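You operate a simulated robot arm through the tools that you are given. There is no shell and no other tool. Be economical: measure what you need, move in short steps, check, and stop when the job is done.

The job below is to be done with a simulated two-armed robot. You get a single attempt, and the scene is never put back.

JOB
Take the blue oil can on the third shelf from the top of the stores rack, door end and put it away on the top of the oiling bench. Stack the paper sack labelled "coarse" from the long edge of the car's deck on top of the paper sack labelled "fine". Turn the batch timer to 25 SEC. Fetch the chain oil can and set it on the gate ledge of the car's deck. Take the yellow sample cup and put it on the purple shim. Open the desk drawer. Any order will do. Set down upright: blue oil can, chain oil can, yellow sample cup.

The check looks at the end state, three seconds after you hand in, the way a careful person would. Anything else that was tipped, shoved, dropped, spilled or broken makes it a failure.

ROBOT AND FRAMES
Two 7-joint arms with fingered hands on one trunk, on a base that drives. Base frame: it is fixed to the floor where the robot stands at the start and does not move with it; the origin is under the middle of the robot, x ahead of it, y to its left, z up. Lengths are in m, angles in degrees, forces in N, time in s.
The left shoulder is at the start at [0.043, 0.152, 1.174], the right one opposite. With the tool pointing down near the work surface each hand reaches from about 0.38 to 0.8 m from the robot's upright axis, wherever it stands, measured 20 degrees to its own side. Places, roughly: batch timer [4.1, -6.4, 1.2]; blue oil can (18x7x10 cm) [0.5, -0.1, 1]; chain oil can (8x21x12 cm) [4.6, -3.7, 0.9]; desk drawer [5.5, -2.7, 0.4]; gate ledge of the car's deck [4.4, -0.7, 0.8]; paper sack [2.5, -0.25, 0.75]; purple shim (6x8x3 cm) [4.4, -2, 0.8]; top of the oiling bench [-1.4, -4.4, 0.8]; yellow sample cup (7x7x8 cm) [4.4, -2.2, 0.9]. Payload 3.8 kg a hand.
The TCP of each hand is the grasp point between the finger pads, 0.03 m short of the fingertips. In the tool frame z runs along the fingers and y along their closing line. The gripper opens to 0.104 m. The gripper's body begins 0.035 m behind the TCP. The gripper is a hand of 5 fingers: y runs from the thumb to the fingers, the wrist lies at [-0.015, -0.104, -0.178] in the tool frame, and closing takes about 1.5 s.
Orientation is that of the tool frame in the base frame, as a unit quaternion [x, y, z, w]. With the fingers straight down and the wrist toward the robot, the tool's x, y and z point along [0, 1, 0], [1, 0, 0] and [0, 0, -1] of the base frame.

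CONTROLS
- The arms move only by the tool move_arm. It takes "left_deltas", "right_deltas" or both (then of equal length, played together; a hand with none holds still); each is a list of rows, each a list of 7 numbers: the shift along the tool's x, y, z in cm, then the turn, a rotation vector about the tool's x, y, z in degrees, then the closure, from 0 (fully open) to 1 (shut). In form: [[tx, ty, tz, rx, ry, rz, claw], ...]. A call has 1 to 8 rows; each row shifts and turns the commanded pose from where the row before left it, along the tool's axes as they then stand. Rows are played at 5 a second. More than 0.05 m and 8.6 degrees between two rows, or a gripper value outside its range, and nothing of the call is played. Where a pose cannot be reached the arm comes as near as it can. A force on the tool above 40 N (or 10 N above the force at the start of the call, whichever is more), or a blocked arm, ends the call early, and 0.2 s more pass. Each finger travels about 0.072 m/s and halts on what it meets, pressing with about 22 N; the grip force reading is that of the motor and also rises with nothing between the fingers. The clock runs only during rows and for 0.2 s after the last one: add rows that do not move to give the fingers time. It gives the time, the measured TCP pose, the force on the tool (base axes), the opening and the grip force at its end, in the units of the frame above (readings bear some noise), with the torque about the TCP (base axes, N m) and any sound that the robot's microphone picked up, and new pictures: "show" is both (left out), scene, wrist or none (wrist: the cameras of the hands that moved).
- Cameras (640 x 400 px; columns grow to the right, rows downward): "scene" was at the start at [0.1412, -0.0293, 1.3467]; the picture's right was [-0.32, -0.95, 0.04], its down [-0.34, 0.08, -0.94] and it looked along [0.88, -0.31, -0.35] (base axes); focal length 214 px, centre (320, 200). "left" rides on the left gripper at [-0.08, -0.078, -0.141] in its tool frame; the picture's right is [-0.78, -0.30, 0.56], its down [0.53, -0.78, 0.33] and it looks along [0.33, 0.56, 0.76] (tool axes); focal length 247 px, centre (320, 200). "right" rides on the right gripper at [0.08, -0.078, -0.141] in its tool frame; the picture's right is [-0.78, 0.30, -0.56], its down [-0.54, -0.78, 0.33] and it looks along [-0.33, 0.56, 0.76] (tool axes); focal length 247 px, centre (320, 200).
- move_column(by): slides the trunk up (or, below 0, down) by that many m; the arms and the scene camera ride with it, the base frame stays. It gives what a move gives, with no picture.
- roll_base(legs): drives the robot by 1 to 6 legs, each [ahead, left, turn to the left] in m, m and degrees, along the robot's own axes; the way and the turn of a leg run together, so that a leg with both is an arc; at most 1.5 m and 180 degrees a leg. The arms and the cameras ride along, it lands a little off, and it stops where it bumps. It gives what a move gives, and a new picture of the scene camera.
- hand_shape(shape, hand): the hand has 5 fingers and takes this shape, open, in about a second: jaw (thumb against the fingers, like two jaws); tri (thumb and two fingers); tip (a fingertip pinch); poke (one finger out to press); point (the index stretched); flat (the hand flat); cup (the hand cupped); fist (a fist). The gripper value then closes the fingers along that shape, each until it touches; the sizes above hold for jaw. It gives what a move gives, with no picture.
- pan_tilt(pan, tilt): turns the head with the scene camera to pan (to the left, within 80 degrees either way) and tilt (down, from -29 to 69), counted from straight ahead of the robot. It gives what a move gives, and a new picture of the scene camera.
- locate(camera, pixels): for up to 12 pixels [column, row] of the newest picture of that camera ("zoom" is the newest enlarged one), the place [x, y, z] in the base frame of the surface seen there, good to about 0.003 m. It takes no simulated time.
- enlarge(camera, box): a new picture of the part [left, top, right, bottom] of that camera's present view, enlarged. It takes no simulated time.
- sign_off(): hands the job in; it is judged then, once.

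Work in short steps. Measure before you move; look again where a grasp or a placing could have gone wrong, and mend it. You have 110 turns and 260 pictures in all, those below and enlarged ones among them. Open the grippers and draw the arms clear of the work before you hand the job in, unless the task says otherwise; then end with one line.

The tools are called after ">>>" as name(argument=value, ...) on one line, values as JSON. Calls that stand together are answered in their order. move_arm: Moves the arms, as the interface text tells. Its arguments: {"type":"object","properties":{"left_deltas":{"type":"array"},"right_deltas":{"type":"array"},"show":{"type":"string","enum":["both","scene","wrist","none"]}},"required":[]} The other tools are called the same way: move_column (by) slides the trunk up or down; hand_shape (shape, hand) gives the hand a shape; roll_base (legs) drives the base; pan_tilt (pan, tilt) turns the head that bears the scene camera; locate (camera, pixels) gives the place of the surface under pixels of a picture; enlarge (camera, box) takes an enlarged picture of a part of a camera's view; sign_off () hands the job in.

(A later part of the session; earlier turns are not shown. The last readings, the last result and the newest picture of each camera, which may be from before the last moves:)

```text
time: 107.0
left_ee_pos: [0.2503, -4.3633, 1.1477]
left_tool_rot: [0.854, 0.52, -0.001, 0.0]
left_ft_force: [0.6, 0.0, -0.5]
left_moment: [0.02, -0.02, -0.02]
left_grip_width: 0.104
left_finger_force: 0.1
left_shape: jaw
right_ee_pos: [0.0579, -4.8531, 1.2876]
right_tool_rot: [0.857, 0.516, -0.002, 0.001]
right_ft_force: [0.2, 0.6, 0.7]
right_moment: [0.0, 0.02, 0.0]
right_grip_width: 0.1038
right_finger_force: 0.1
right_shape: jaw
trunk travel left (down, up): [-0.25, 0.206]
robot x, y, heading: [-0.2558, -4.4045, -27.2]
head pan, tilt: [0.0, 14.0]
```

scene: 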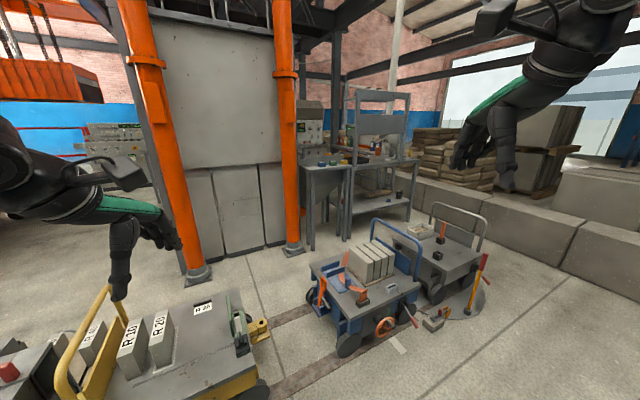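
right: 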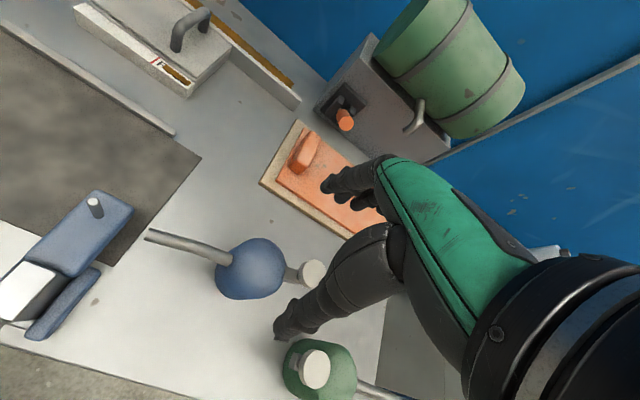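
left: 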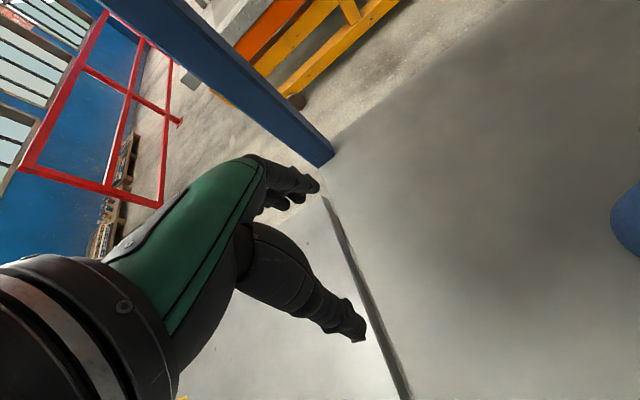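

I map the obstacles: carts, columns, and the instrument panel at (310,130).

>>> locate(camera="scene", pixels=[[310, 135], [285, 245], [195, 275], [255, 390], [350, 345], [320, 290], [470, 250], [480, 290], [310, 245], [380, 155], [560, 250], [100, 140]])

>>> enlarge(camera="scene", box=[270, 80, 430, 180])

>>> pan_tilt(pan=60, tilt=14)

```text
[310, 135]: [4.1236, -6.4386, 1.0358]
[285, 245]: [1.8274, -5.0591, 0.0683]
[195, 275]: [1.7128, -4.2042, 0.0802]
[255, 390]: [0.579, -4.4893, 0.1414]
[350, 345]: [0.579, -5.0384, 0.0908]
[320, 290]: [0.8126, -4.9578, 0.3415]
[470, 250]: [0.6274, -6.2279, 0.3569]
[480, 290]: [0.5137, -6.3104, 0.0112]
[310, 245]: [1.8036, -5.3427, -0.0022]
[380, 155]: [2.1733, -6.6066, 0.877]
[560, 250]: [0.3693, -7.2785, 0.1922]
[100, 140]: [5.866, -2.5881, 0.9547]
```

```text
4.00 times, centred on (350, 130) of scene
```

zoom: 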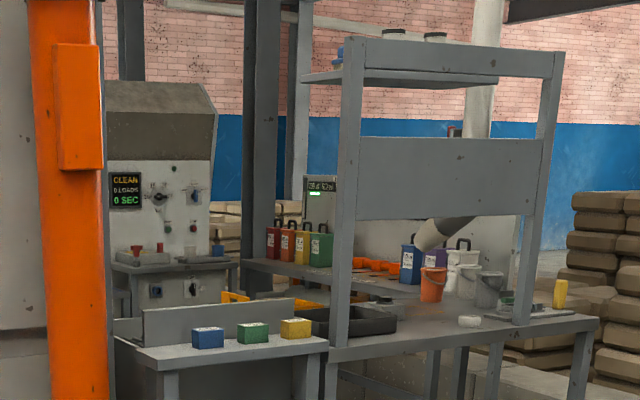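

```text
time: 108.3
left_ee_pos: [0.2516, -4.3625, 1.149]
left_tool_rot: [0.854, 0.521, -0.001, 0.0]
left_ft_force: [0.5, 0.2, -0.4]
left_moment: [0.06, 0.01, 0.01]
left_grip_width: 0.104
left_finger_force: 0.1
left_shape: jaw
right_ee_pos: [0.0587, -4.8514, 1.2894]
right_tool_rot: [0.857, 0.515, -0.002, 0.001]
right_ft_force: [0.0, 0.0, 0.5]
right_moment: [0.03, -0.01, -0.01]
right_grip_width: 0.1036
right_finger_force: 0.0
right_shape: jaw
trunk travel left (down, up): [-0.25, 0.206]
robot x, y, heading: [-0.2576, -4.4026, -27.4]
head pan, tilt: [60.0, 14.0]
```

scene: 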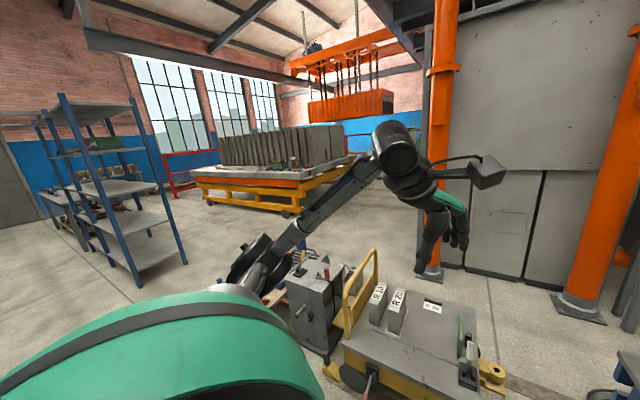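

The machine with the "0 SEC" display is at (4.12, −6.44). Carts block the direct way, so I go north along the aisle and pass the rack's end at y≈−2.3.

>>> locate(camera="scene", pixels=[[185, 262], [300, 305], [325, 270], [350, 375], [430, 275], [290, 210], [205, 190], [350, 165], [270, 300], [137, 285]])

>>> roll_base(legs=[[0, 0, 117.4], [1.1, 0.05, 0], [1.05, 0, 0], [0, 0, -90]])

>>> pan_tilt(pan=0, tilt=12)

```text
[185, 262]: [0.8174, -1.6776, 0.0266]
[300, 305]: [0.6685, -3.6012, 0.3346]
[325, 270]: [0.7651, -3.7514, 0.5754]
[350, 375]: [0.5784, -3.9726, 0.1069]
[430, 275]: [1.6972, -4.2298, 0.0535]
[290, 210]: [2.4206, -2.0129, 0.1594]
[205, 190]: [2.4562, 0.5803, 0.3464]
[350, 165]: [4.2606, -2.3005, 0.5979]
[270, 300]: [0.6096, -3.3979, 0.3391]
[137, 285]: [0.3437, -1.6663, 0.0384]
```

```text
time: 127.9
left_ee_pos: [0.0278, -1.9812, 1.1474]
left_tool_rot: [0.706, 0.709, -0.001, -0.001]
left_ft_force: [-0.2, -0.7, -0.1]
left_moment: [-0.01, 0.03, 0.0]
left_grip_width: 0.1038
left_finger_force: 0.1
left_shape: jaw
right_ee_pos: [0.083, -2.503, 1.2887]
right_tool_rot: [0.71, 0.704, -0.001, 0.001]
right_ft_force: [0.0, 0.4, 1.0]
right_moment: [0.0, -0.02, 0.0]
right_grip_width: 0.1039
right_finger_force: 0.2
right_shape: jaw
trunk travel left (down, up): [-0.25, 0.206]
robot x, y, heading: [-0.407, -2.2497, 0.2]
head pan, tilt: [60.0, 14.0]
```

scene: 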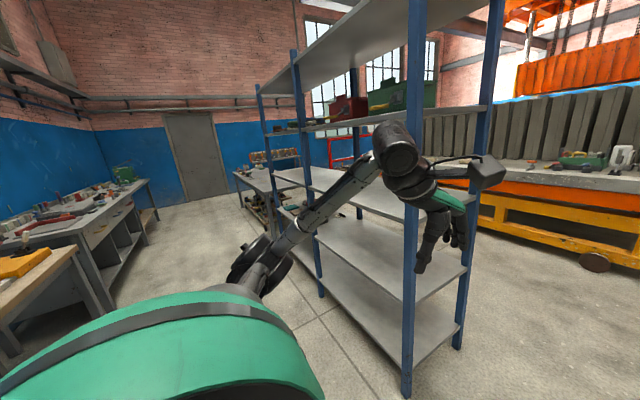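

```text
time: 129.2
left_ee_pos: [0.0273, -1.9812, 1.1478]
left_tool_rot: [0.706, 0.708, 0.0, -0.002]
left_ft_force: [0.4, -0.3, 0.0]
left_moment: [0.0, -0.03, 0.01]
left_grip_width: 0.1035
left_finger_force: 0.0
left_shape: jaw
right_ee_pos: [0.0825, -2.5035, 1.2878]
right_tool_rot: [0.711, 0.704, -0.001, 0.001]
right_ft_force: [0.0, 0.6, 0.1]
right_moment: [-0.01, 0.0, -0.01]
right_grip_width: 0.1035
right_finger_force: 0.1
right_shape: jaw
trunk travel left (down, up): [-0.25, 0.206]
robot x, y, heading: [-0.4018, -2.251, 0.1]
head pan, tilt: [0.0, 12.0]
```

scene: 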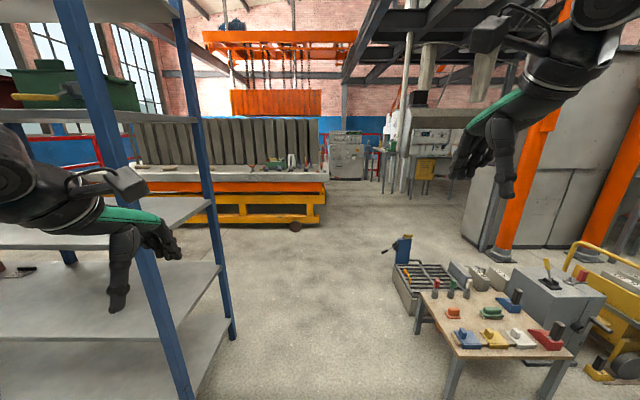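

The passage between the rack end and the low table lies ahead. I measure its edges.

>>> locate(camera="scene", pixels=[[420, 292], [445, 395], [395, 270], [398, 262], [232, 335], [295, 228], [500, 255], [325, 185], [410, 310], [385, 175], [425, 130], [345, 160]])

```text
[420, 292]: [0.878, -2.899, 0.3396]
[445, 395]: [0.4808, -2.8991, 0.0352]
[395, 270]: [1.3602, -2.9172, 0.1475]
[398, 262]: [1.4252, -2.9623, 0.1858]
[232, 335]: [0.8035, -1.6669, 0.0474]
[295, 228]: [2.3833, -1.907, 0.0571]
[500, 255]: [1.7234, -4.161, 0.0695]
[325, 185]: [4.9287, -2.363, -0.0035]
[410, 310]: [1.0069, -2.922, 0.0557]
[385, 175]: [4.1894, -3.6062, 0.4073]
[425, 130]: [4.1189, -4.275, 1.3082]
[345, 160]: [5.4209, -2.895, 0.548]
```

Passage is 1.2 m wide. I drive east to about (2.7, −2.9) and look around.

>>> roll_base(legs=[[1.3, -0.03, 0], [1.2, -0.3, 0], [0.6, -0.3, 0]])

>>> pan_tilt(pan=-50, tilt=14)

```text
time: 145.1
left_ee_pos: [3.169, -2.6523, 1.1469]
left_tool_rot: [0.711, 0.703, -0.001, -0.001]
left_ft_force: [0.1, -0.1, -0.1]
left_moment: [-0.02, -0.01, 0.01]
left_grip_width: 0.1039
left_finger_force: 0.1
left_shape: jaw
right_ee_pos: [3.2153, -3.1772, 1.2883]
right_tool_rot: [0.716, 0.698, -0.001, 0.001]
right_ft_force: [-0.7, 0.0, 0.4]
right_moment: [0.0, 0.03, -0.04]
right_grip_width: 0.1036
right_finger_force: 0.1
right_shape: jaw
trunk travel left (down, up): [-0.25, 0.206]
robot x, y, heading: [2.729, -2.9188, -0.9]
head pan, tilt: [0.0, 12.0]
```

scene: 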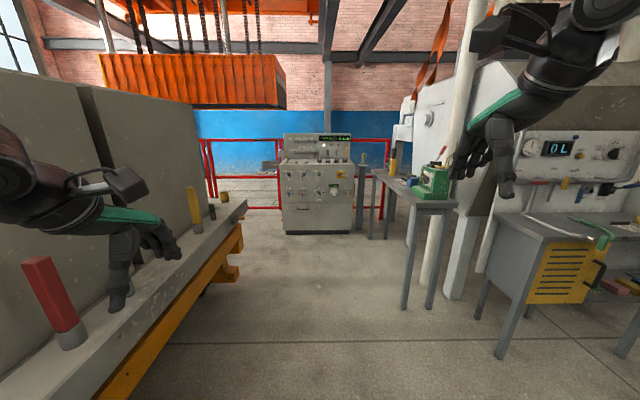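

```text
time: 146.2
left_ee_pos: [3.1683, -2.652, 1.1479]
left_tool_rot: [0.711, 0.703, -0.001, -0.001]
left_ft_force: [0.8, -0.6, -0.4]
left_moment: [-0.03, -0.01, 0.0]
left_grip_width: 0.104
left_finger_force: 0.0
left_shape: jaw
right_ee_pos: [3.2161, -3.1774, 1.2873]
right_tool_rot: [0.716, 0.698, -0.001, 0.001]
right_ft_force: [0.3, -0.7, 0.2]
right_moment: [-0.03, 0.02, 0.06]
right_grip_width: 0.1037
right_finger_force: 0.0
right_shape: jaw
trunk travel left (down, up): [-0.25, 0.206]
robot x, y, heading: [2.7332, -2.9151, -0.7]
head pan, tilt: [-50.0, 14.0]
```

scene: 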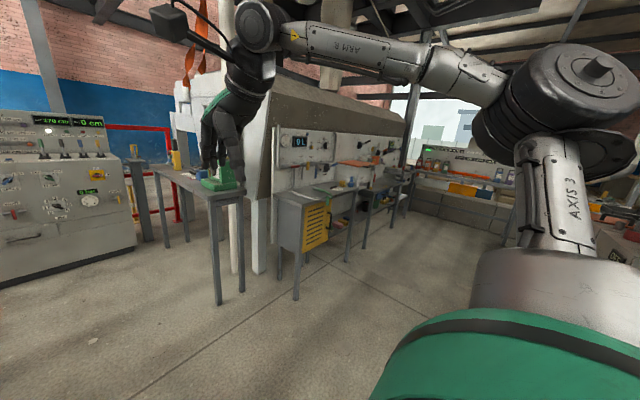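

The green chain-oil can sits on a small table at (220,180). First I go on south to the timer.

>>> roll_base(legs=[[0, 0, -89], [1.4, -0.1, 0]])

>>> pan_tilt(pan=15, tilt=14)

```text
time: 157.1
left_ee_pos: [2.9521, -4.7646, 1.1479]
left_tool_rot: [1.0, 0.014, 0.0, -0.001]
left_ft_force: [0.0, 0.8, -0.1]
left_moment: [0.02, 0.0, 0.03]
left_grip_width: 0.104
left_finger_force: 0.1
left_shape: jaw
right_ee_pos: [2.4309, -4.8323, 1.2873]
right_tool_rot: [1.0, 0.008, -0.001, 0.0]
right_ft_force: [-0.5, -0.2, 0.6]
right_moment: [0.0, 0.01, 0.01]
right_grip_width: 0.1036
right_finger_force: 0.0
right_shape: jaw
trunk travel left (down, up): [-0.25, 0.206]
robot x, y, heading: [2.673, -4.3375, -88.1]
head pan, tilt: [-50.0, 14.0]
```

scene: 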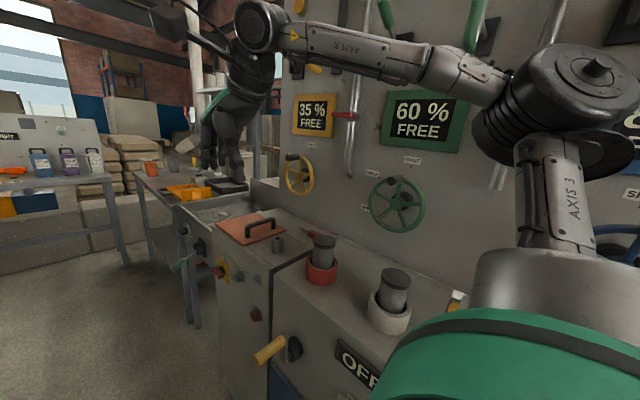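

```text
time: 158.4
left_ee_pos: [2.9532, -4.766, 1.1474]
left_tool_rot: [1.0, 0.014, 0.0, -0.001]
left_ft_force: [-0.6, 0.8, 0.9]
left_moment: [0.01, 0.04, 0.01]
left_grip_width: 0.1039
left_finger_force: 0.1
left_shape: jaw
right_ee_pos: [2.4292, -4.833, 1.2874]
right_tool_rot: [1.0, 0.007, -0.002, 0.0]
right_ft_force: [0.1, -0.6, 0.3]
right_moment: [0.01, 0.02, -0.02]
right_grip_width: 0.1035
right_finger_force: 0.1
right_shape: jaw
trunk travel left (down, up): [-0.25, 0.206]
robot x, y, heading: [2.6679, -4.3398, -88.6]
head pan, tilt: [15.0, 14.0]
```

scene: 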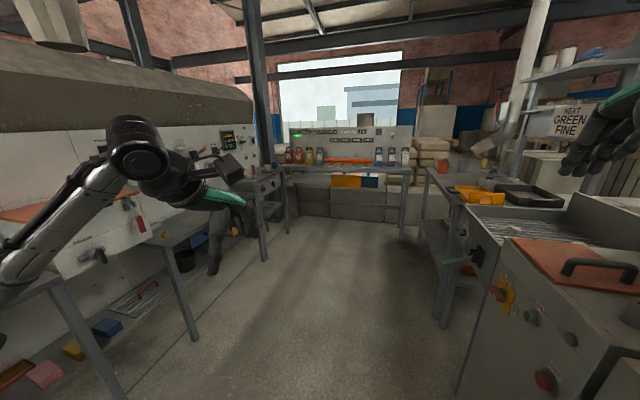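

A corridor between two machine rows. I measure both sides and the display at (228,140).

>>> locate(camera="scene", pixels=[[228, 140], [265, 190], [260, 260], [155, 235], [195, 340], [480, 290], [445, 200], [440, 300], [430, 175], [405, 175], [405, 235], [125, 395]])

>>> enlarge(camera="scene", box=[160, 100, 320, 200])

```text
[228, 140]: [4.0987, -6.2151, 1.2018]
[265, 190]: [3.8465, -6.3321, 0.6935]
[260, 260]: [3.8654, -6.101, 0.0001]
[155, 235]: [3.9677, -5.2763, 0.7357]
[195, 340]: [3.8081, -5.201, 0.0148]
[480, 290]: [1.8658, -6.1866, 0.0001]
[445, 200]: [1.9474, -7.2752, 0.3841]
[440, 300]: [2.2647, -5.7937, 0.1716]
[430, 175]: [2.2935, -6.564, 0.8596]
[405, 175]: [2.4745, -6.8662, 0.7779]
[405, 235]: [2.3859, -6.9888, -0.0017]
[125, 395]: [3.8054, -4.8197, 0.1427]
```

```text
4.00 times, centred on (240, 150) of scene
```

zoom: 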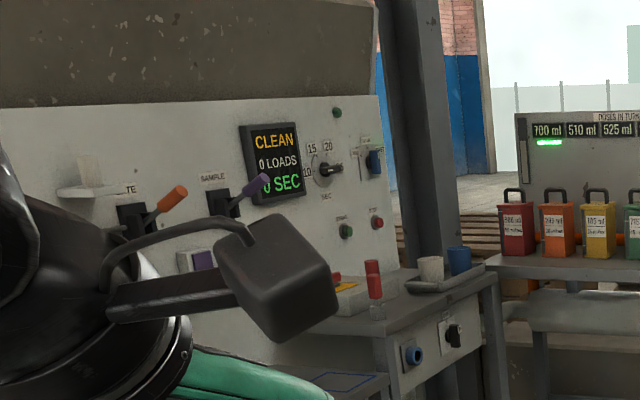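

The timer dial is just right of the display at about (4.1, −6.35, 1.2). I drive to (3.15, −6.1) and face it.

>>> roll_base(legs=[[1.2, 0.3, 0], [0.55, 0.14, 0], [0, 0, 88.6]])

>>> pan_tilt(pan=-10, tilt=12)

```text
time: 171.3
left_ee_pos: [3.5944, -5.8155, 1.1491]
left_tool_rot: [0.707, 0.707, 0.0, -0.001]
left_ft_force: [-0.7, -0.1, 0.7]
left_moment: [0.0, -0.01, -0.04]
left_grip_width: 0.1039
left_finger_force: 0.0
left_shape: jaw
right_ee_pos: [3.6487, -6.3402, 1.2887]
right_tool_rot: [0.711, 0.703, -0.001, 0.001]
right_ft_force: [0.1, -0.1, 0.1]
right_moment: [-0.03, 0.01, -0.01]
right_grip_width: 0.104
right_finger_force: 0.1
right_shape: jaw
trunk travel left (down, up): [-0.25, 0.206]
robot x, y, heading: [3.1616, -6.0854, 0.0]
head pan, tilt: [15.0, 14.0]
```

scene: 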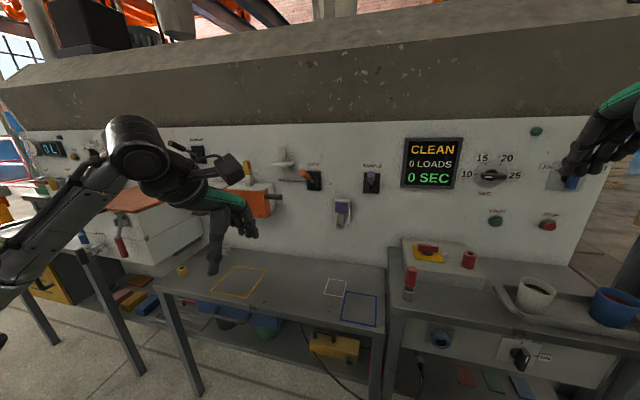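

```text
time: 172.2
left_ee_pos: [3.5945, -5.8163, 1.148]
left_tool_rot: [0.706, 0.708, -0.001, 0.0]
left_ft_force: [-0.2, 0.0, -1.0]
left_moment: [0.01, 0.01, -0.01]
left_grip_width: 0.1035
left_finger_force: 0.1
left_shape: jaw
right_ee_pos: [3.6481, -6.3397, 1.2873]
right_tool_rot: [0.711, 0.703, -0.002, 0.0]
right_ft_force: [-0.2, 0.0, -0.8]
right_moment: [-0.01, -0.02, -0.02]
right_grip_width: 0.1037
right_finger_force: 0.1
right_shape: jaw
trunk travel left (down, up): [-0.25, 0.206]
robot x, y, heading: [3.1602, -6.0846, -0.0]
head pan, tilt: [-10.0, 12.0]
```

scene: 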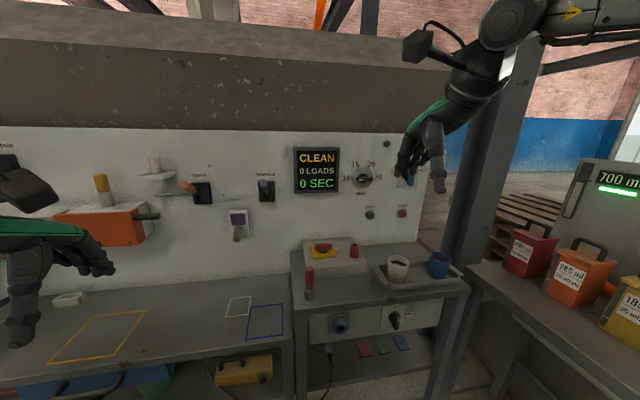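

>>> enlarge(camera="scene", box=[290, 140, 450, 240])

>>> locate(camera="scene", pixels=[[365, 177], [360, 180], [355, 164], [372, 163], [347, 179], [370, 214], [403, 211], [397, 260], [350, 250], [430, 300], [350, 175], [320, 170]])

```text
4.00 times, centred on (370, 190) of scene
```

zoom: 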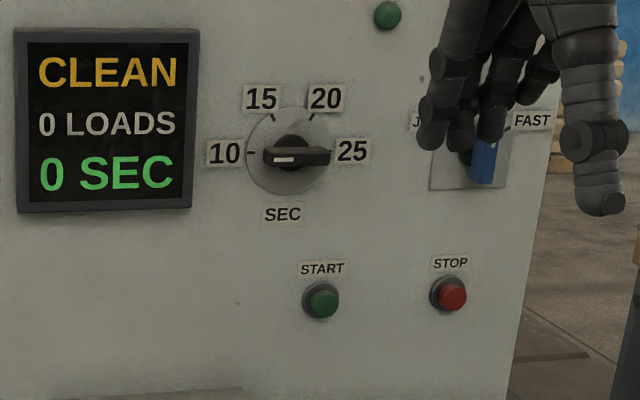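

```text
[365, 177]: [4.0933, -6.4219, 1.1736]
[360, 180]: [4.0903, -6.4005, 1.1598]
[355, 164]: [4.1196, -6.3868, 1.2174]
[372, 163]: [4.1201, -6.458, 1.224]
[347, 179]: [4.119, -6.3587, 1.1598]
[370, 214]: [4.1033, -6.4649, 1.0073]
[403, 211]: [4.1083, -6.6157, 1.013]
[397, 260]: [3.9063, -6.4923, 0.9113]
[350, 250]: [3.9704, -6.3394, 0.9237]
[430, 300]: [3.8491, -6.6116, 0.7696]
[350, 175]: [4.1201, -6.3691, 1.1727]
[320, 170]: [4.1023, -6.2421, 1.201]
```

The knob's white mark points at 10 (left); 25 is on the right, so it needs 180° clockwise. I pitch the right hand so its fingers point forward with the closing line vertical, and pull the left hand back.

>>> move_arm(right_deltas=[[0, 0, 0, -8.2, 0, 0, 0], [0, 0, 0, -8.2, 0, 0, 0], [0, 0, 0, -8.2, 0, 0, 0], [0, 0, 0, -8.2, 0, 0, 0], [0, 0, 0, -8.2, 0, 0, 0], [0, 0, 0, -8.2, 0, 0, 0], [0, 0, 0, -8.2, 0, 0, 0], [0, 0, 0, -8.2, 0, 0, 0]], left_deltas=[[0, -2, 0, 0, 0, 0, 0], [0, -2, 0, 0, 0, 0, 0], [0, -2, 0, 0, 0, 0, 0], [0, -2, 0, 0, 0, 0, 0], [0, 0, 0, 0, 0, 0, 0], [0, 0, 0, 0, 0, 0, 0], [0, 0, 0, 0, 0, 0, 0], [0, 0, 0, 0, 0, 0, 0]], show="none")

>>> move_arm(right_deltas=[[0, 0, 0, -8.2, 0, 0, 0], [0, 0, 0, -8.2, 0, 0, 0], [0, 0, 0, -8, 0, -0.6, 0], [0, -3, 0, 0, 0, 0, 0], [0, -3, 0, 0, 0, 0, 0], [0, -3, 0, 0, 0, 0, 0], [0, -3, 0, 0, 0, 0, 0]], show="both")

```text
time: 174.0
left_ee_pos: [3.5158, -5.8184, 1.1466]
left_tool_rot: [0.707, 0.708, 0.0, -0.003]
left_ft_force: [0.1, 0.2, -0.7]
left_moment: [0.01, -0.01, -0.03]
left_grip_width: 0.1039
left_finger_force: 0.1
left_shape: jaw
right_ee_pos: [3.6479, -6.3416, 1.2878]
right_tool_rot: [0.606, 0.601, 0.366, 0.37]
right_ft_force: [0.8, -0.1, 0.2]
right_moment: [-0.01, -0.04, 0.02]
right_grip_width: 0.1039
right_finger_force: 0.0
right_shape: jaw
trunk travel left (down, up): [-0.25, 0.206]
robot x, y, heading: [3.162, -6.0853, -0.2]
head pan, tilt: [-10.0, 12.0]
```

```text
time: 175.6
left_ee_pos: [3.5146, -5.817, 1.1465]
left_tool_rot: [0.707, 0.707, 0.0, -0.001]
left_ft_force: [-0.3, 1.0, -0.3]
left_moment: [-0.02, -0.01, 0.01]
left_grip_width: 0.104
left_finger_force: 0.0
left_shape: jaw
right_ee_pos: [3.6436, -6.3408, 1.2802]
right_tool_rot: [0.607, 0.603, 0.364, 0.368]
right_ft_force: [0.1, -0.2, -0.3]
right_moment: [-0.01, -0.02, 0.01]
right_grip_width: 0.1036
right_finger_force: 0.1
right_shape: jaw
right hand out of reach, approached as far as the arm can: row 1, 2, 3, 4, 5, 6, 7
trunk travel left (down, up): [-0.25, 0.206]
robot x, y, heading: [3.1616, -6.0862, 0.1]
head pan, tilt: [-10.0, 12.0]
```

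scene: 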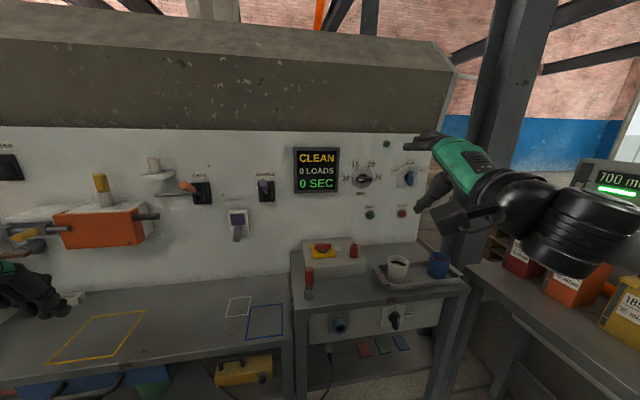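
right: 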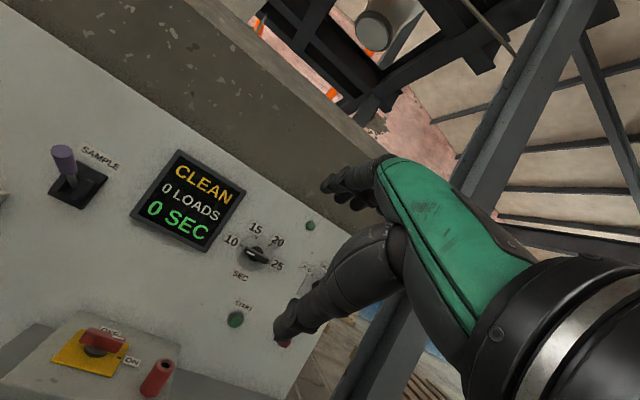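

Pitch is limited at −66° with this shoulder height. I lower the trunk so the forearm slopes upward, shift the base toward the knob, and retry the pitch.

>>> move_column(by=-0.22)

>>> roll_base(legs=[[0.12, -0.08, 0]])

>>> move_arm(right_deltas=[[0, 3, 0, 0, 0, 0, 0], [0, 3, 0, 0, 0, 0, 0], [0, 3, 0, 0, 0, 0, 0], [0, 2, 0, -6, 0, 0, 0], [0, 1, 0, -6, 0, 0, 0], [0, 0, 0, -6, 0, 0, 0], [0, 0, 0, -6, 0, 0, 0]], show="both")

```text
time: 177.9
left_ee_pos: [3.5712, -5.8167, 0.8099]
left_tool_rot: [0.699, 0.701, -0.1, -0.101]
left_ft_force: [-1.1, 0.0, 0.3]
left_moment: [0.01, 0.01, -0.01]
left_grip_width: 0.104
left_finger_force: 0.0
left_shape: jaw
right_ee_pos: [3.7446, -6.3417, 0.8722]
right_tool_rot: [0.658, 0.654, 0.26, 0.267]
right_ft_force: [1.1, -0.8, -0.4]
right_moment: [-0.05, -0.01, -0.01]
right_grip_width: 0.1036
right_finger_force: 0.1
right_shape: jaw
trunk travel left (down, up): [-0.03, 0.426]
robot x, y, heading: [3.1597, -6.0853, 0.2]
head pan, tilt: [-10.0, 12.0]
```

```text
time: 179.3
left_ee_pos: [3.6799, -5.8878, 0.8105]
left_tool_rot: [0.701, 0.699, -0.1, -0.1]
left_ft_force: [-0.9, -0.9, 0.1]
left_moment: [-0.02, 0.0, -0.02]
left_grip_width: 0.1039
left_finger_force: 0.0
left_shape: jaw
right_ee_pos: [3.8477, -6.4069, 0.8696]
right_tool_rot: [0.655, 0.659, 0.263, 0.26]
right_ft_force: [-19.3, 4.3, 1.6]
right_moment: [0.21, 0.96, -0.1]
right_grip_width: 0.104
right_finger_force: 0.0
right_shape: jaw
trunk travel left (down, up): [-0.03, 0.426]
robot x, y, heading: [3.2726, -6.1599, -0.1]
head pan, tilt: [-10.0, 12.0]
stopped in leg 1: the force on the tool passed its limit (the readings are from after the stop); the commanded pose is now the measured one
```

scene: 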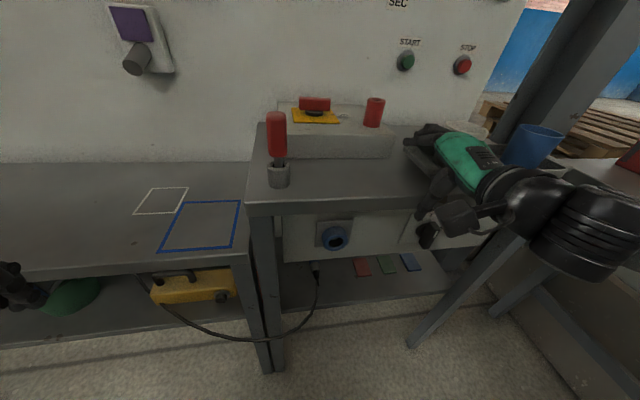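

```text
time: 179.6
left_ee_pos: [3.6787, -5.8917, 0.8118]
left_tool_rot: [0.701, 0.699, -0.098, -0.101]
left_ft_force: [-0.7, -0.1, 0.3]
left_moment: [-0.01, 0.01, 0.0]
left_grip_width: 0.1037
left_finger_force: 0.0
left_shape: jaw
right_ee_pos: [3.8513, -6.4057, 0.8697]
right_tool_rot: [0.656, 0.665, 0.256, 0.25]
right_ft_force: [-30.8, 1.3, -1.8]
right_moment: [0.1, 1.2, 0.03]
right_grip_width: 0.1042
right_finger_force: 0.0
right_shape: jaw
trunk travel left (down, up): [-0.03, 0.426]
robot x, y, heading: [3.2707, -6.1618, -0.5]
head pan, tilt: [-10.0, 12.0]
stopped in row 1 (right hand): the force on the tool passed its limit (the readings are from after the stop); the commanded pose is now the measured one
```

scene: 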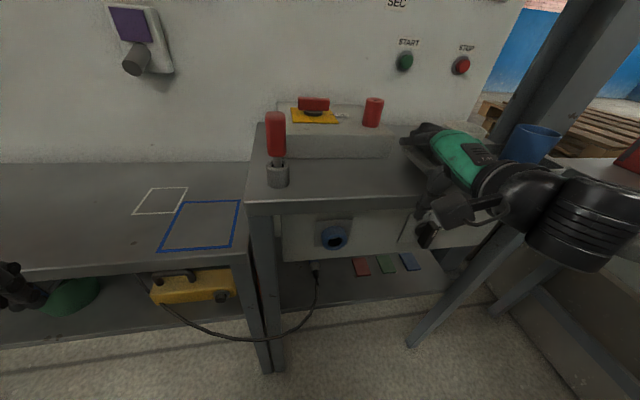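
right: 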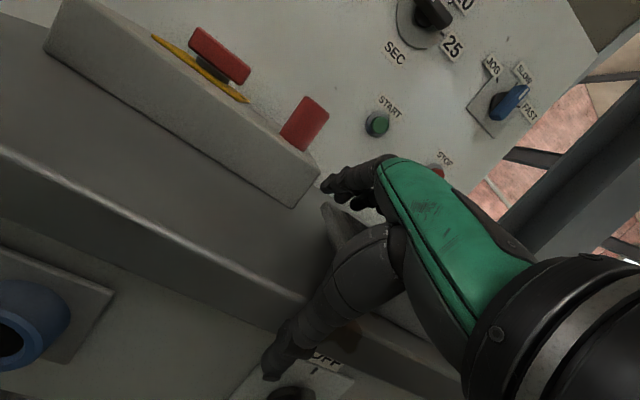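

The trunk leaned forward as it lowered, and the hand bumped the counter. I back straight off and inspect for disturbance.

>>> roll_base(legs=[[-0.2, 0, 0]])

>>> move_column(by=0.1)

>>> pan_tilt(pan=-18, tilt=18)

```text
time: 181.2
left_ee_pos: [3.48, -5.8904, 0.8102]
left_tool_rot: [0.701, 0.699, -0.1, -0.102]
left_ft_force: [-1.3, -0.6, 0.5]
left_moment: [-0.03, -0.01, 0.01]
left_grip_width: 0.1037
left_finger_force: 0.0
left_shape: jaw
right_ee_pos: [3.6542, -6.4065, 0.87]
right_tool_rot: [0.656, 0.664, 0.257, 0.252]
right_ft_force: [0.1, -0.4, -0.2]
right_moment: [0.0, 0.01, 0.03]
right_grip_width: 0.1041
right_finger_force: 0.1
right_shape: jaw
trunk travel left (down, up): [-0.03, 0.426]
robot x, y, heading: [3.0741, -6.1591, 0.0]
head pan, tilt: [-10.0, 12.0]
```

scene: 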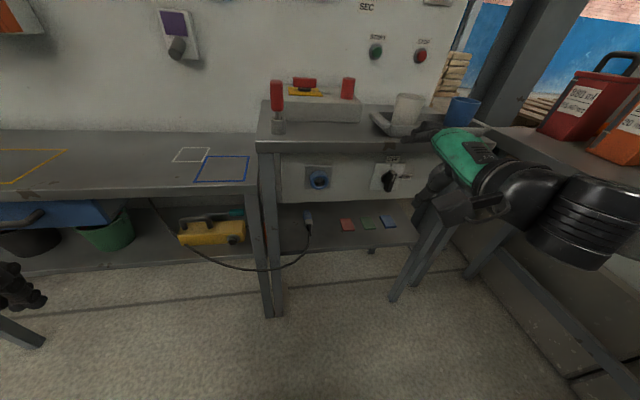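

```text
time: 182.6
left_ee_pos: [3.4805, -5.8901, 0.9099]
left_tool_rot: [0.701, 0.699, -0.1, -0.102]
left_ft_force: [0.5, 0.4, -0.4]
left_moment: [0.01, -0.02, -0.03]
left_grip_width: 0.1039
left_finger_force: 0.0
left_shape: jaw
right_ee_pos: [3.6216, -6.4056, 1.0519]
right_tool_rot: [0.638, 0.645, 0.3, 0.295]
right_ft_force: [0.0, 0.4, 0.3]
right_moment: [-0.01, -0.01, 0.01]
right_grip_width: 0.104
right_finger_force: 0.0
right_shape: jaw
trunk travel left (down, up): [-0.13, 0.326]
robot x, y, heading: [3.0704, -6.1615, -0.1]
head pan, tilt: [-10.0, 12.0]
```

```text
time: 183.2
left_ee_pos: [3.4804, -5.8896, 0.9104]
left_tool_rot: [0.7, 0.699, -0.101, -0.101]
left_ft_force: [-0.2, 0.0, -0.2]
left_moment: [0.01, 0.0, -0.03]
left_grip_width: 0.1037
left_finger_force: 0.1
left_shape: jaw
right_ee_pos: [3.6213, -6.4067, 1.0512]
right_tool_rot: [0.637, 0.645, 0.3, 0.296]
right_ft_force: [-0.4, -1.1, -0.3]
right_moment: [-0.01, -0.02, 0.02]
right_grip_width: 0.1039
right_finger_force: 0.1
right_shape: jaw
trunk travel left (down, up): [-0.13, 0.326]
robot x, y, heading: [3.0739, -6.156, -0.1]
head pan, tilt: [-18.0, 18.0]
```

scene: 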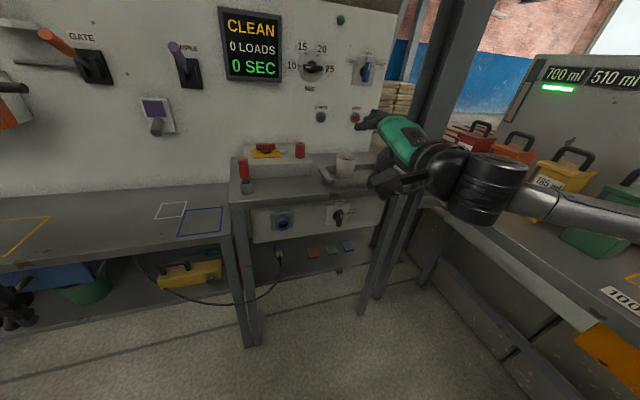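

I raise the right hand and look at the counter items closely.

>>> move_arm(right_deltas=[[0, 3, -2.6, 0, 0, 0, 0], [0, 3, -2.6, 0, 0, 0, 0], [0, 3, -2.6, 0, 0, 0, 0], [0, 2, -1.7, 0, 0, 0, 0]], show="scene")

>>> enlarge(camera="scene", box=[220, 130, 420, 255])

>>> locate(camera="zoom", pixels=[[320, 140], [400, 110], [460, 110]])

```text
time: 184.2
left_ee_pos: [3.4805, -5.8898, 0.9105]
left_tool_rot: [0.7, 0.7, -0.101, -0.102]
left_ft_force: [0.5, -0.2, 0.3]
left_moment: [0.0, -0.03, -0.02]
left_grip_width: 0.1038
left_finger_force: 0.0
left_shape: jaw
right_ee_pos: [3.6192, -6.4059, 1.1992]
right_tool_rot: [0.638, 0.645, 0.299, 0.296]
right_ft_force: [0.3, -0.9, 0.2]
right_moment: [0.01, 0.02, -0.01]
right_grip_width: 0.1042
right_finger_force: 0.0
right_shape: jaw
trunk travel left (down, up): [-0.13, 0.326]
robot x, y, heading: [3.067, -6.1588, -0.1]
head pan, tilt: [-18.0, 18.0]
```

scene: 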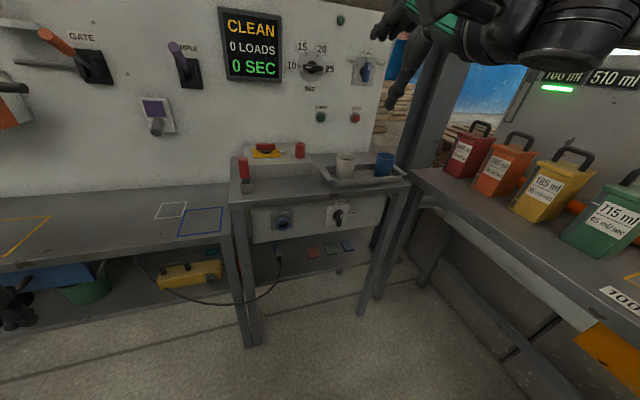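

```text
3.20 times, centred on (320, 192) of scene
```

zoom: 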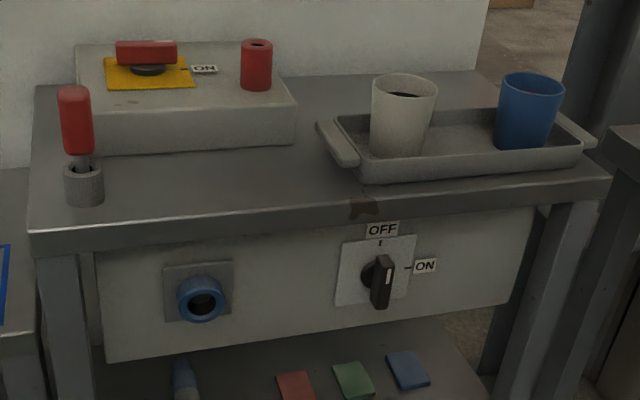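

```text
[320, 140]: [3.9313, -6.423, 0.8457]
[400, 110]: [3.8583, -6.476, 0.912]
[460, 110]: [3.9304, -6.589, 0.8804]
```

Cups and tray stand upright and the power knob is unchanged. I compare the cup with its earlier measured spot (3.906, −6.492, 0.911).

>>> locate(camera="zoom", pixels=[[404, 92], [404, 97], [415, 82], [385, 85], [530, 85], [345, 155]])

```text
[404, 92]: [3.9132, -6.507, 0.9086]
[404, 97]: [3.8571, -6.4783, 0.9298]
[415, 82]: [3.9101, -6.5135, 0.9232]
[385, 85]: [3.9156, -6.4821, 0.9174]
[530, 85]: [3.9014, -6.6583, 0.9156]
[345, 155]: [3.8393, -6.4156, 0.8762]
```

Nothing moved there. With the trunk 12 cm lower than before, I retry pitching the hand to horizontal here in free space.

>>> move_arm(right_deltas=[[0, 0, 0, -8, 0, 0, 0], [0, 0, 0, -8, 0, 0, 0], [0, 0, 0, -8, 0, 0, 0], [0, 0, 0, -8, 0, 0, 0], [0, 0, 0, -8, 0, 0, 0]], show="scene")

```text
time: 185.4
left_ee_pos: [3.48, -5.8892, 0.9091]
left_tool_rot: [0.701, 0.699, -0.101, -0.102]
left_ft_force: [0.2, -0.1, -0.1]
left_moment: [-0.02, 0.02, -0.02]
left_grip_width: 0.1037
left_finger_force: 0.0
left_shape: jaw
right_ee_pos: [3.6203, -6.4061, 1.1978]
right_tool_rot: [0.59, 0.596, 0.387, 0.382]
right_ft_force: [0.3, 0.0, -0.5]
right_moment: [0.01, 0.01, -0.01]
right_grip_width: 0.104
right_finger_force: 0.1
right_shape: jaw
right hand out of reach, approached as far as the arm can: row 3, 4, 5
trunk travel left (down, up): [-0.13, 0.326]
robot x, y, heading: [3.0693, -6.1592, -0.2]
head pan, tilt: [-18.0, 18.0]
```

scene: 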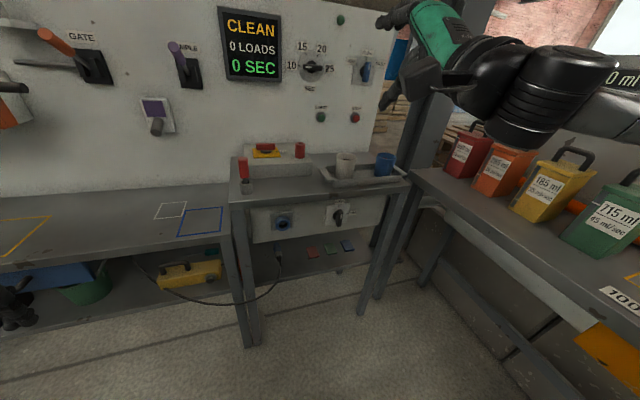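

The wrist tops out 24° below horizontal. Pushing the bar's end around with one finger works at that angle, so I take the "poke" shape and look at the fingertip.

>>> hand_shape(hand="right", shape="poke")

>>> move_arm(right_deltas=[[0, 0, 0, 0, 0, 0, 0]], show="both")

>>> enlarge(camera="scene", box=[280, 0, 480, 125])

```text
time: 186.3
left_ee_pos: [3.4807, -5.8905, 0.9101]
left_tool_rot: [0.7, 0.699, -0.1, -0.102]
left_ft_force: [0.3, 0.5, -0.3]
left_moment: [-0.03, 0.01, 0.0]
left_grip_width: 0.1039
left_finger_force: 0.0
left_shape: jaw
right_ee_pos: [3.6204, -6.4065, 1.1973]
right_tool_rot: [0.591, 0.596, 0.386, 0.383]
right_ft_force: [1.0, -0.1, 0.6]
right_moment: [0.0, -0.01, -0.01]
right_grip_width: 0.0
right_finger_force: 0.1
right_shape: poke
trunk travel left (down, up): [-0.13, 0.326]
robot x, y, heading: [3.0729, -6.1569, -0.1]
head pan, tilt: [-18.0, 18.0]
```

```text
time: 186.7
left_ee_pos: [3.4792, -5.8904, 0.9089]
left_tool_rot: [0.7, 0.699, -0.101, -0.102]
left_ft_force: [0.6, 0.2, 0.3]
left_moment: [0.02, -0.01, 0.0]
left_grip_width: 0.1036
left_finger_force: 0.0
left_shape: jaw
right_ee_pos: [3.6195, -6.4064, 1.1976]
right_tool_rot: [0.59, 0.596, 0.387, 0.382]
right_ft_force: [-0.5, 0.7, -0.1]
right_moment: [0.01, -0.02, 0.02]
right_grip_width: 0.0002
right_finger_force: 0.2
right_shape: poke
trunk travel left (down, up): [-0.13, 0.326]
robot x, y, heading: [3.07, -6.1567, 0.2]
head pan, tilt: [-18.0, 18.0]
```

scene: 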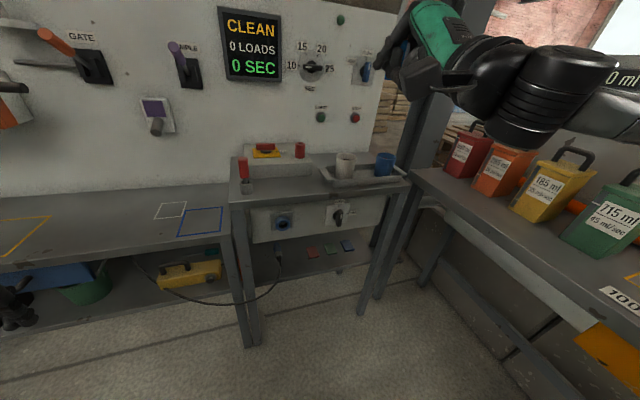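
right: 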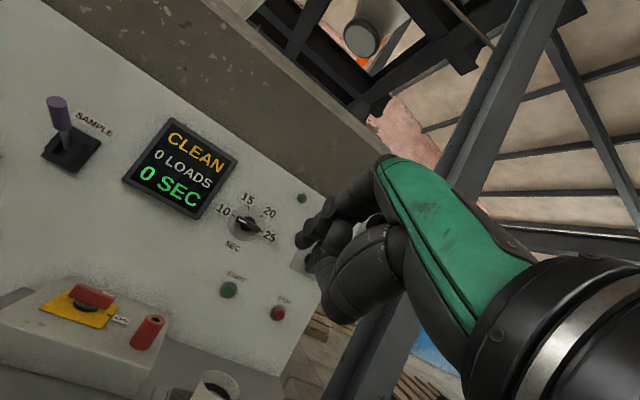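

```text
3.20 times, centred on (380, 62) of scene
```

zoom: 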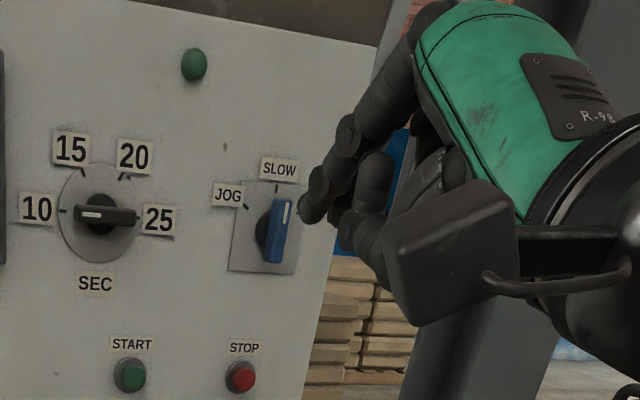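

I locate the fingertip, knob and selector precisely.

>>> locate(camera="zoom", pixels=[[308, 210], [316, 185], [312, 218], [345, 232], [275, 230], [100, 200], [80, 213], [135, 215], [75, 232], [105, 255], [375, 165], [345, 135]])

>>> enlarge(camera="right", box=[190, 160, 350, 260])

>>> locate(camera="zoom", pixels=[[245, 245], [195, 225], [270, 290], [230, 255], [450, 330], [440, 345]])

```text
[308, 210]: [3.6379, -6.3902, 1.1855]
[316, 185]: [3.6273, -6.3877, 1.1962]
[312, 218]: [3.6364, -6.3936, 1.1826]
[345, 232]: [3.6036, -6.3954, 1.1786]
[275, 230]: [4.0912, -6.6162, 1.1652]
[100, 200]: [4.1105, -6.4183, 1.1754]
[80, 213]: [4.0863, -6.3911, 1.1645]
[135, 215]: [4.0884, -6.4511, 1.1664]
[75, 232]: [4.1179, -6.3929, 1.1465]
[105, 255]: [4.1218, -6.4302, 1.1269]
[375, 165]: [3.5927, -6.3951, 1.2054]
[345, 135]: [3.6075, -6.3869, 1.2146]
```

```text
4.00 times, centred on (270, 210) of right
```

zoom: 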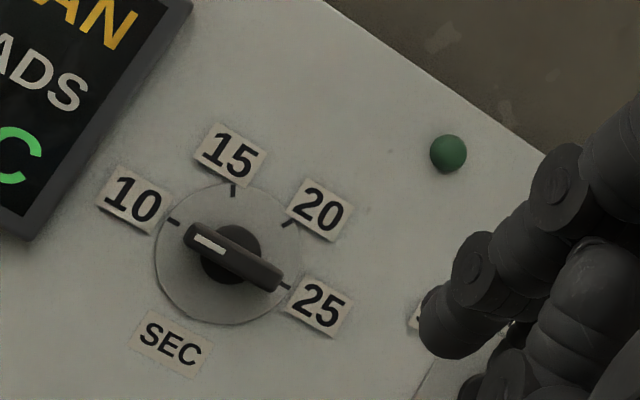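

```text
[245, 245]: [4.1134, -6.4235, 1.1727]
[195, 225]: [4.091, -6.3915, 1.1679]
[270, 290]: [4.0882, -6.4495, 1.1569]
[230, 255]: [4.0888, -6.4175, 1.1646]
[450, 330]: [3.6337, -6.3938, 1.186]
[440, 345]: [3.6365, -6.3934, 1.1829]
```

Knob centre ≈ (y −6.4195, z 1.166), bar half-length 3.4 cm. I drive 0.3 m ahead, keeping the fingertip off the panel.

>>> roll_base(legs=[[0.3, 0, 0]])

>>> pan_tilt(pan=-22, tilt=8)

```text
time: 188.8
left_ee_pos: [3.7799, -5.8903, 0.9095]
left_tool_rot: [0.701, 0.699, -0.099, -0.101]
left_ft_force: [0.2, -0.5, 0.5]
left_moment: [-0.03, 0.0, -0.03]
left_grip_width: 0.1037
left_finger_force: 0.1
left_shape: jaw
right_ee_pos: [3.9198, -6.4078, 1.1985]
right_tool_rot: [0.591, 0.596, 0.386, 0.382]
right_ft_force: [-0.1, -0.2, -0.5]
right_moment: [-0.01, -0.05, 0.01]
right_grip_width: 0.0
right_finger_force: 0.2
right_shape: poke
trunk travel left (down, up): [-0.13, 0.326]
robot x, y, heading: [3.3718, -6.1581, -0.3]
head pan, tilt: [-18.0, 18.0]
```

scene: 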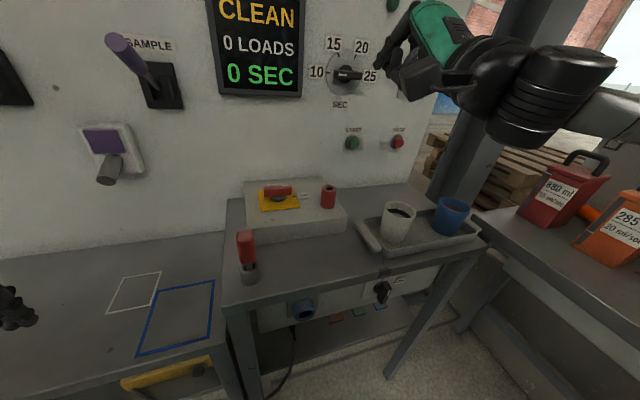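

```text
time: 189.5
left_ee_pos: [3.7797, -5.8909, 0.9103]
left_tool_rot: [0.701, 0.699, -0.1, -0.102]
left_ft_force: [0.0, -1.1, 0.8]
left_moment: [0.02, 0.01, 0.02]
left_grip_width: 0.1039
left_finger_force: 0.1
left_shape: jaw
right_ee_pos: [3.9181, -6.4084, 1.1983]
right_tool_rot: [0.591, 0.596, 0.386, 0.383]
right_ft_force: [0.6, 0.8, 0.6]
right_moment: [-0.03, 0.05, -0.01]
right_grip_width: 0.0
right_finger_force: 0.0
right_shape: poke
trunk travel left (down, up): [-0.13, 0.326]
robot x, y, heading: [3.3713, -6.1577, -0.4]
head pan, tilt: [-22.0, 8.0]
```

scene: 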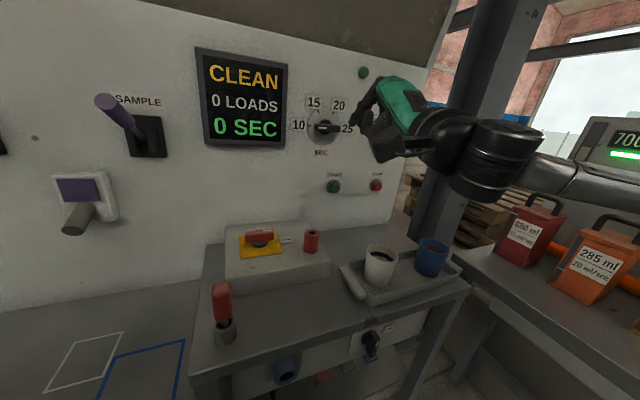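

I advance along the finger to a point just below-left of the bar, 4 cm off the panel.

>>> move_arm(right_deltas=[[0.2, 0, 2.8, 0, 0, 0, 0], [0.2, 0, 2.8, 0, 0, 0, 0], [0.2, -0.1, 2.8, 0, 0, 0, 0], [0.2, -0.1, 2.8, 0, 0, 0, 0], [0, 0, 0, 0, 0, 0, 0]], show="both")

>>> enlarge(camera="scene", box=[280, 80, 440, 180])

```text
time: 190.7
left_ee_pos: [3.7795, -5.8908, 0.9106]
left_tool_rot: [0.701, 0.699, -0.1, -0.1]
left_ft_force: [-0.4, 0.7, 0.3]
left_moment: [0.01, -0.01, 0.02]
left_grip_width: 0.1039
left_finger_force: 0.1
left_shape: jaw
right_ee_pos: [4.0029, -6.4132, 1.2056]
right_tool_rot: [0.592, 0.599, 0.383, 0.38]
right_ft_force: [0.3, 0.4, 0.0]
right_moment: [0.01, -0.01, -0.01]
right_grip_width: 0.0001
right_finger_force: 0.0
right_shape: poke
right hand out of reach, approached as far as the arm can: row 1, 2, 3, 4
trunk travel left (down, up): [-0.13, 0.326]
robot x, y, heading: [3.3695, -6.1612, -0.3]
head pan, tilt: [-22.0, 8.0]
```

scene: 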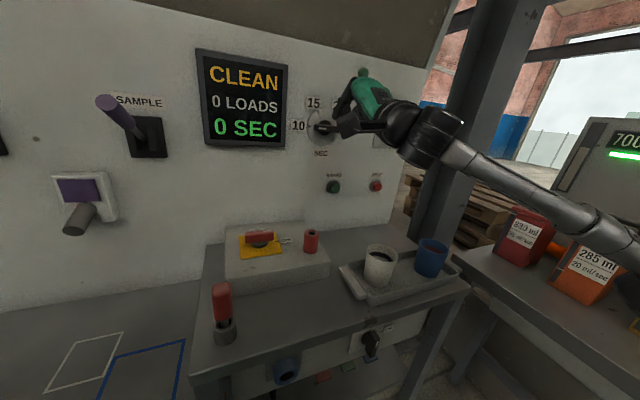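
right: 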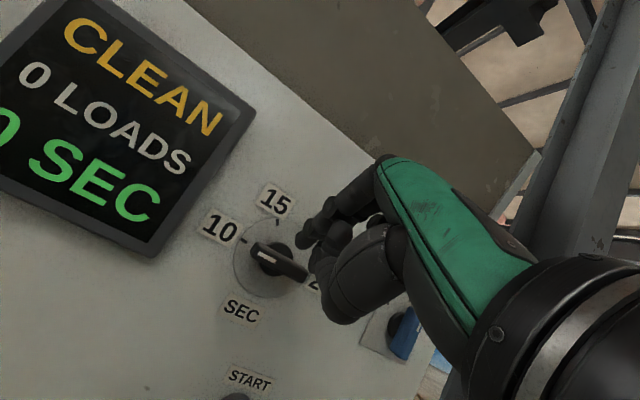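

```text
4.00 times, centred on (360, 130) of scene
```

zoom: 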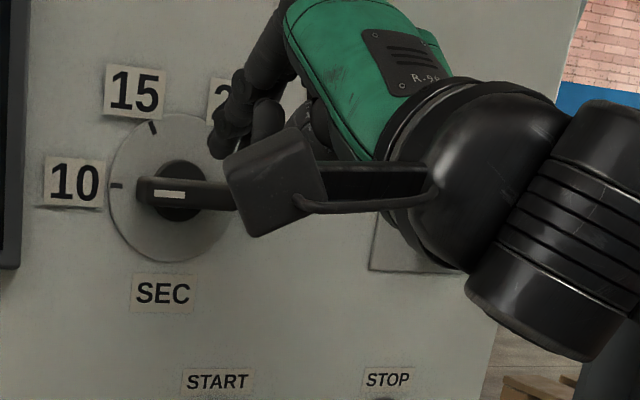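

The level pitch limits reach. I relax the hand 16° downward and see where it settles.

>>> move_arm(right_deltas=[[0, 0, -1, 8, 0, 0, 0], [0, 0, -1, 8, 0, 0, 0], [0, 0, 0, 0, 0, 0, 0]], show="wrist")

```text
time: 191.5
left_ee_pos: [3.7807, -5.8916, 0.9101]
left_tool_rot: [0.7, 0.699, -0.1, -0.102]
left_ft_force: [0.2, -0.1, 0.8]
left_moment: [-0.02, 0.02, 0.0]
left_grip_width: 0.1037
left_finger_force: 0.0
left_shape: jaw
right_ee_pos: [3.9875, -6.4138, 1.212]
right_tool_rot: [0.64, 0.644, 0.298, 0.296]
right_ft_force: [-0.3, -0.4, 0.0]
right_moment: [-0.03, -0.02, -0.02]
right_grip_width: 0.0
right_finger_force: 0.1
right_shape: poke
trunk travel left (down, up): [-0.13, 0.326]
robot x, y, heading: [3.3739, -6.1614, -0.3]
head pan, tilt: [-22.0, 8.0]
```

right: 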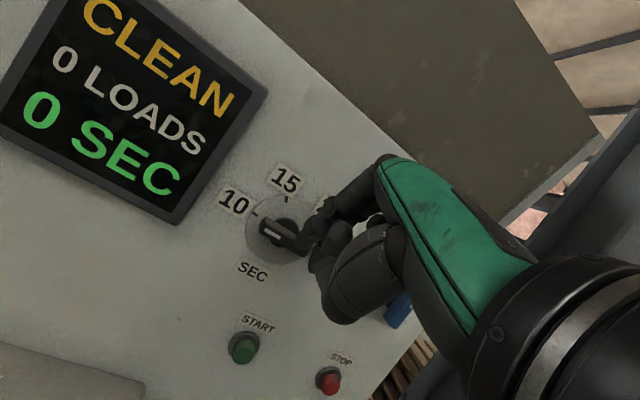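

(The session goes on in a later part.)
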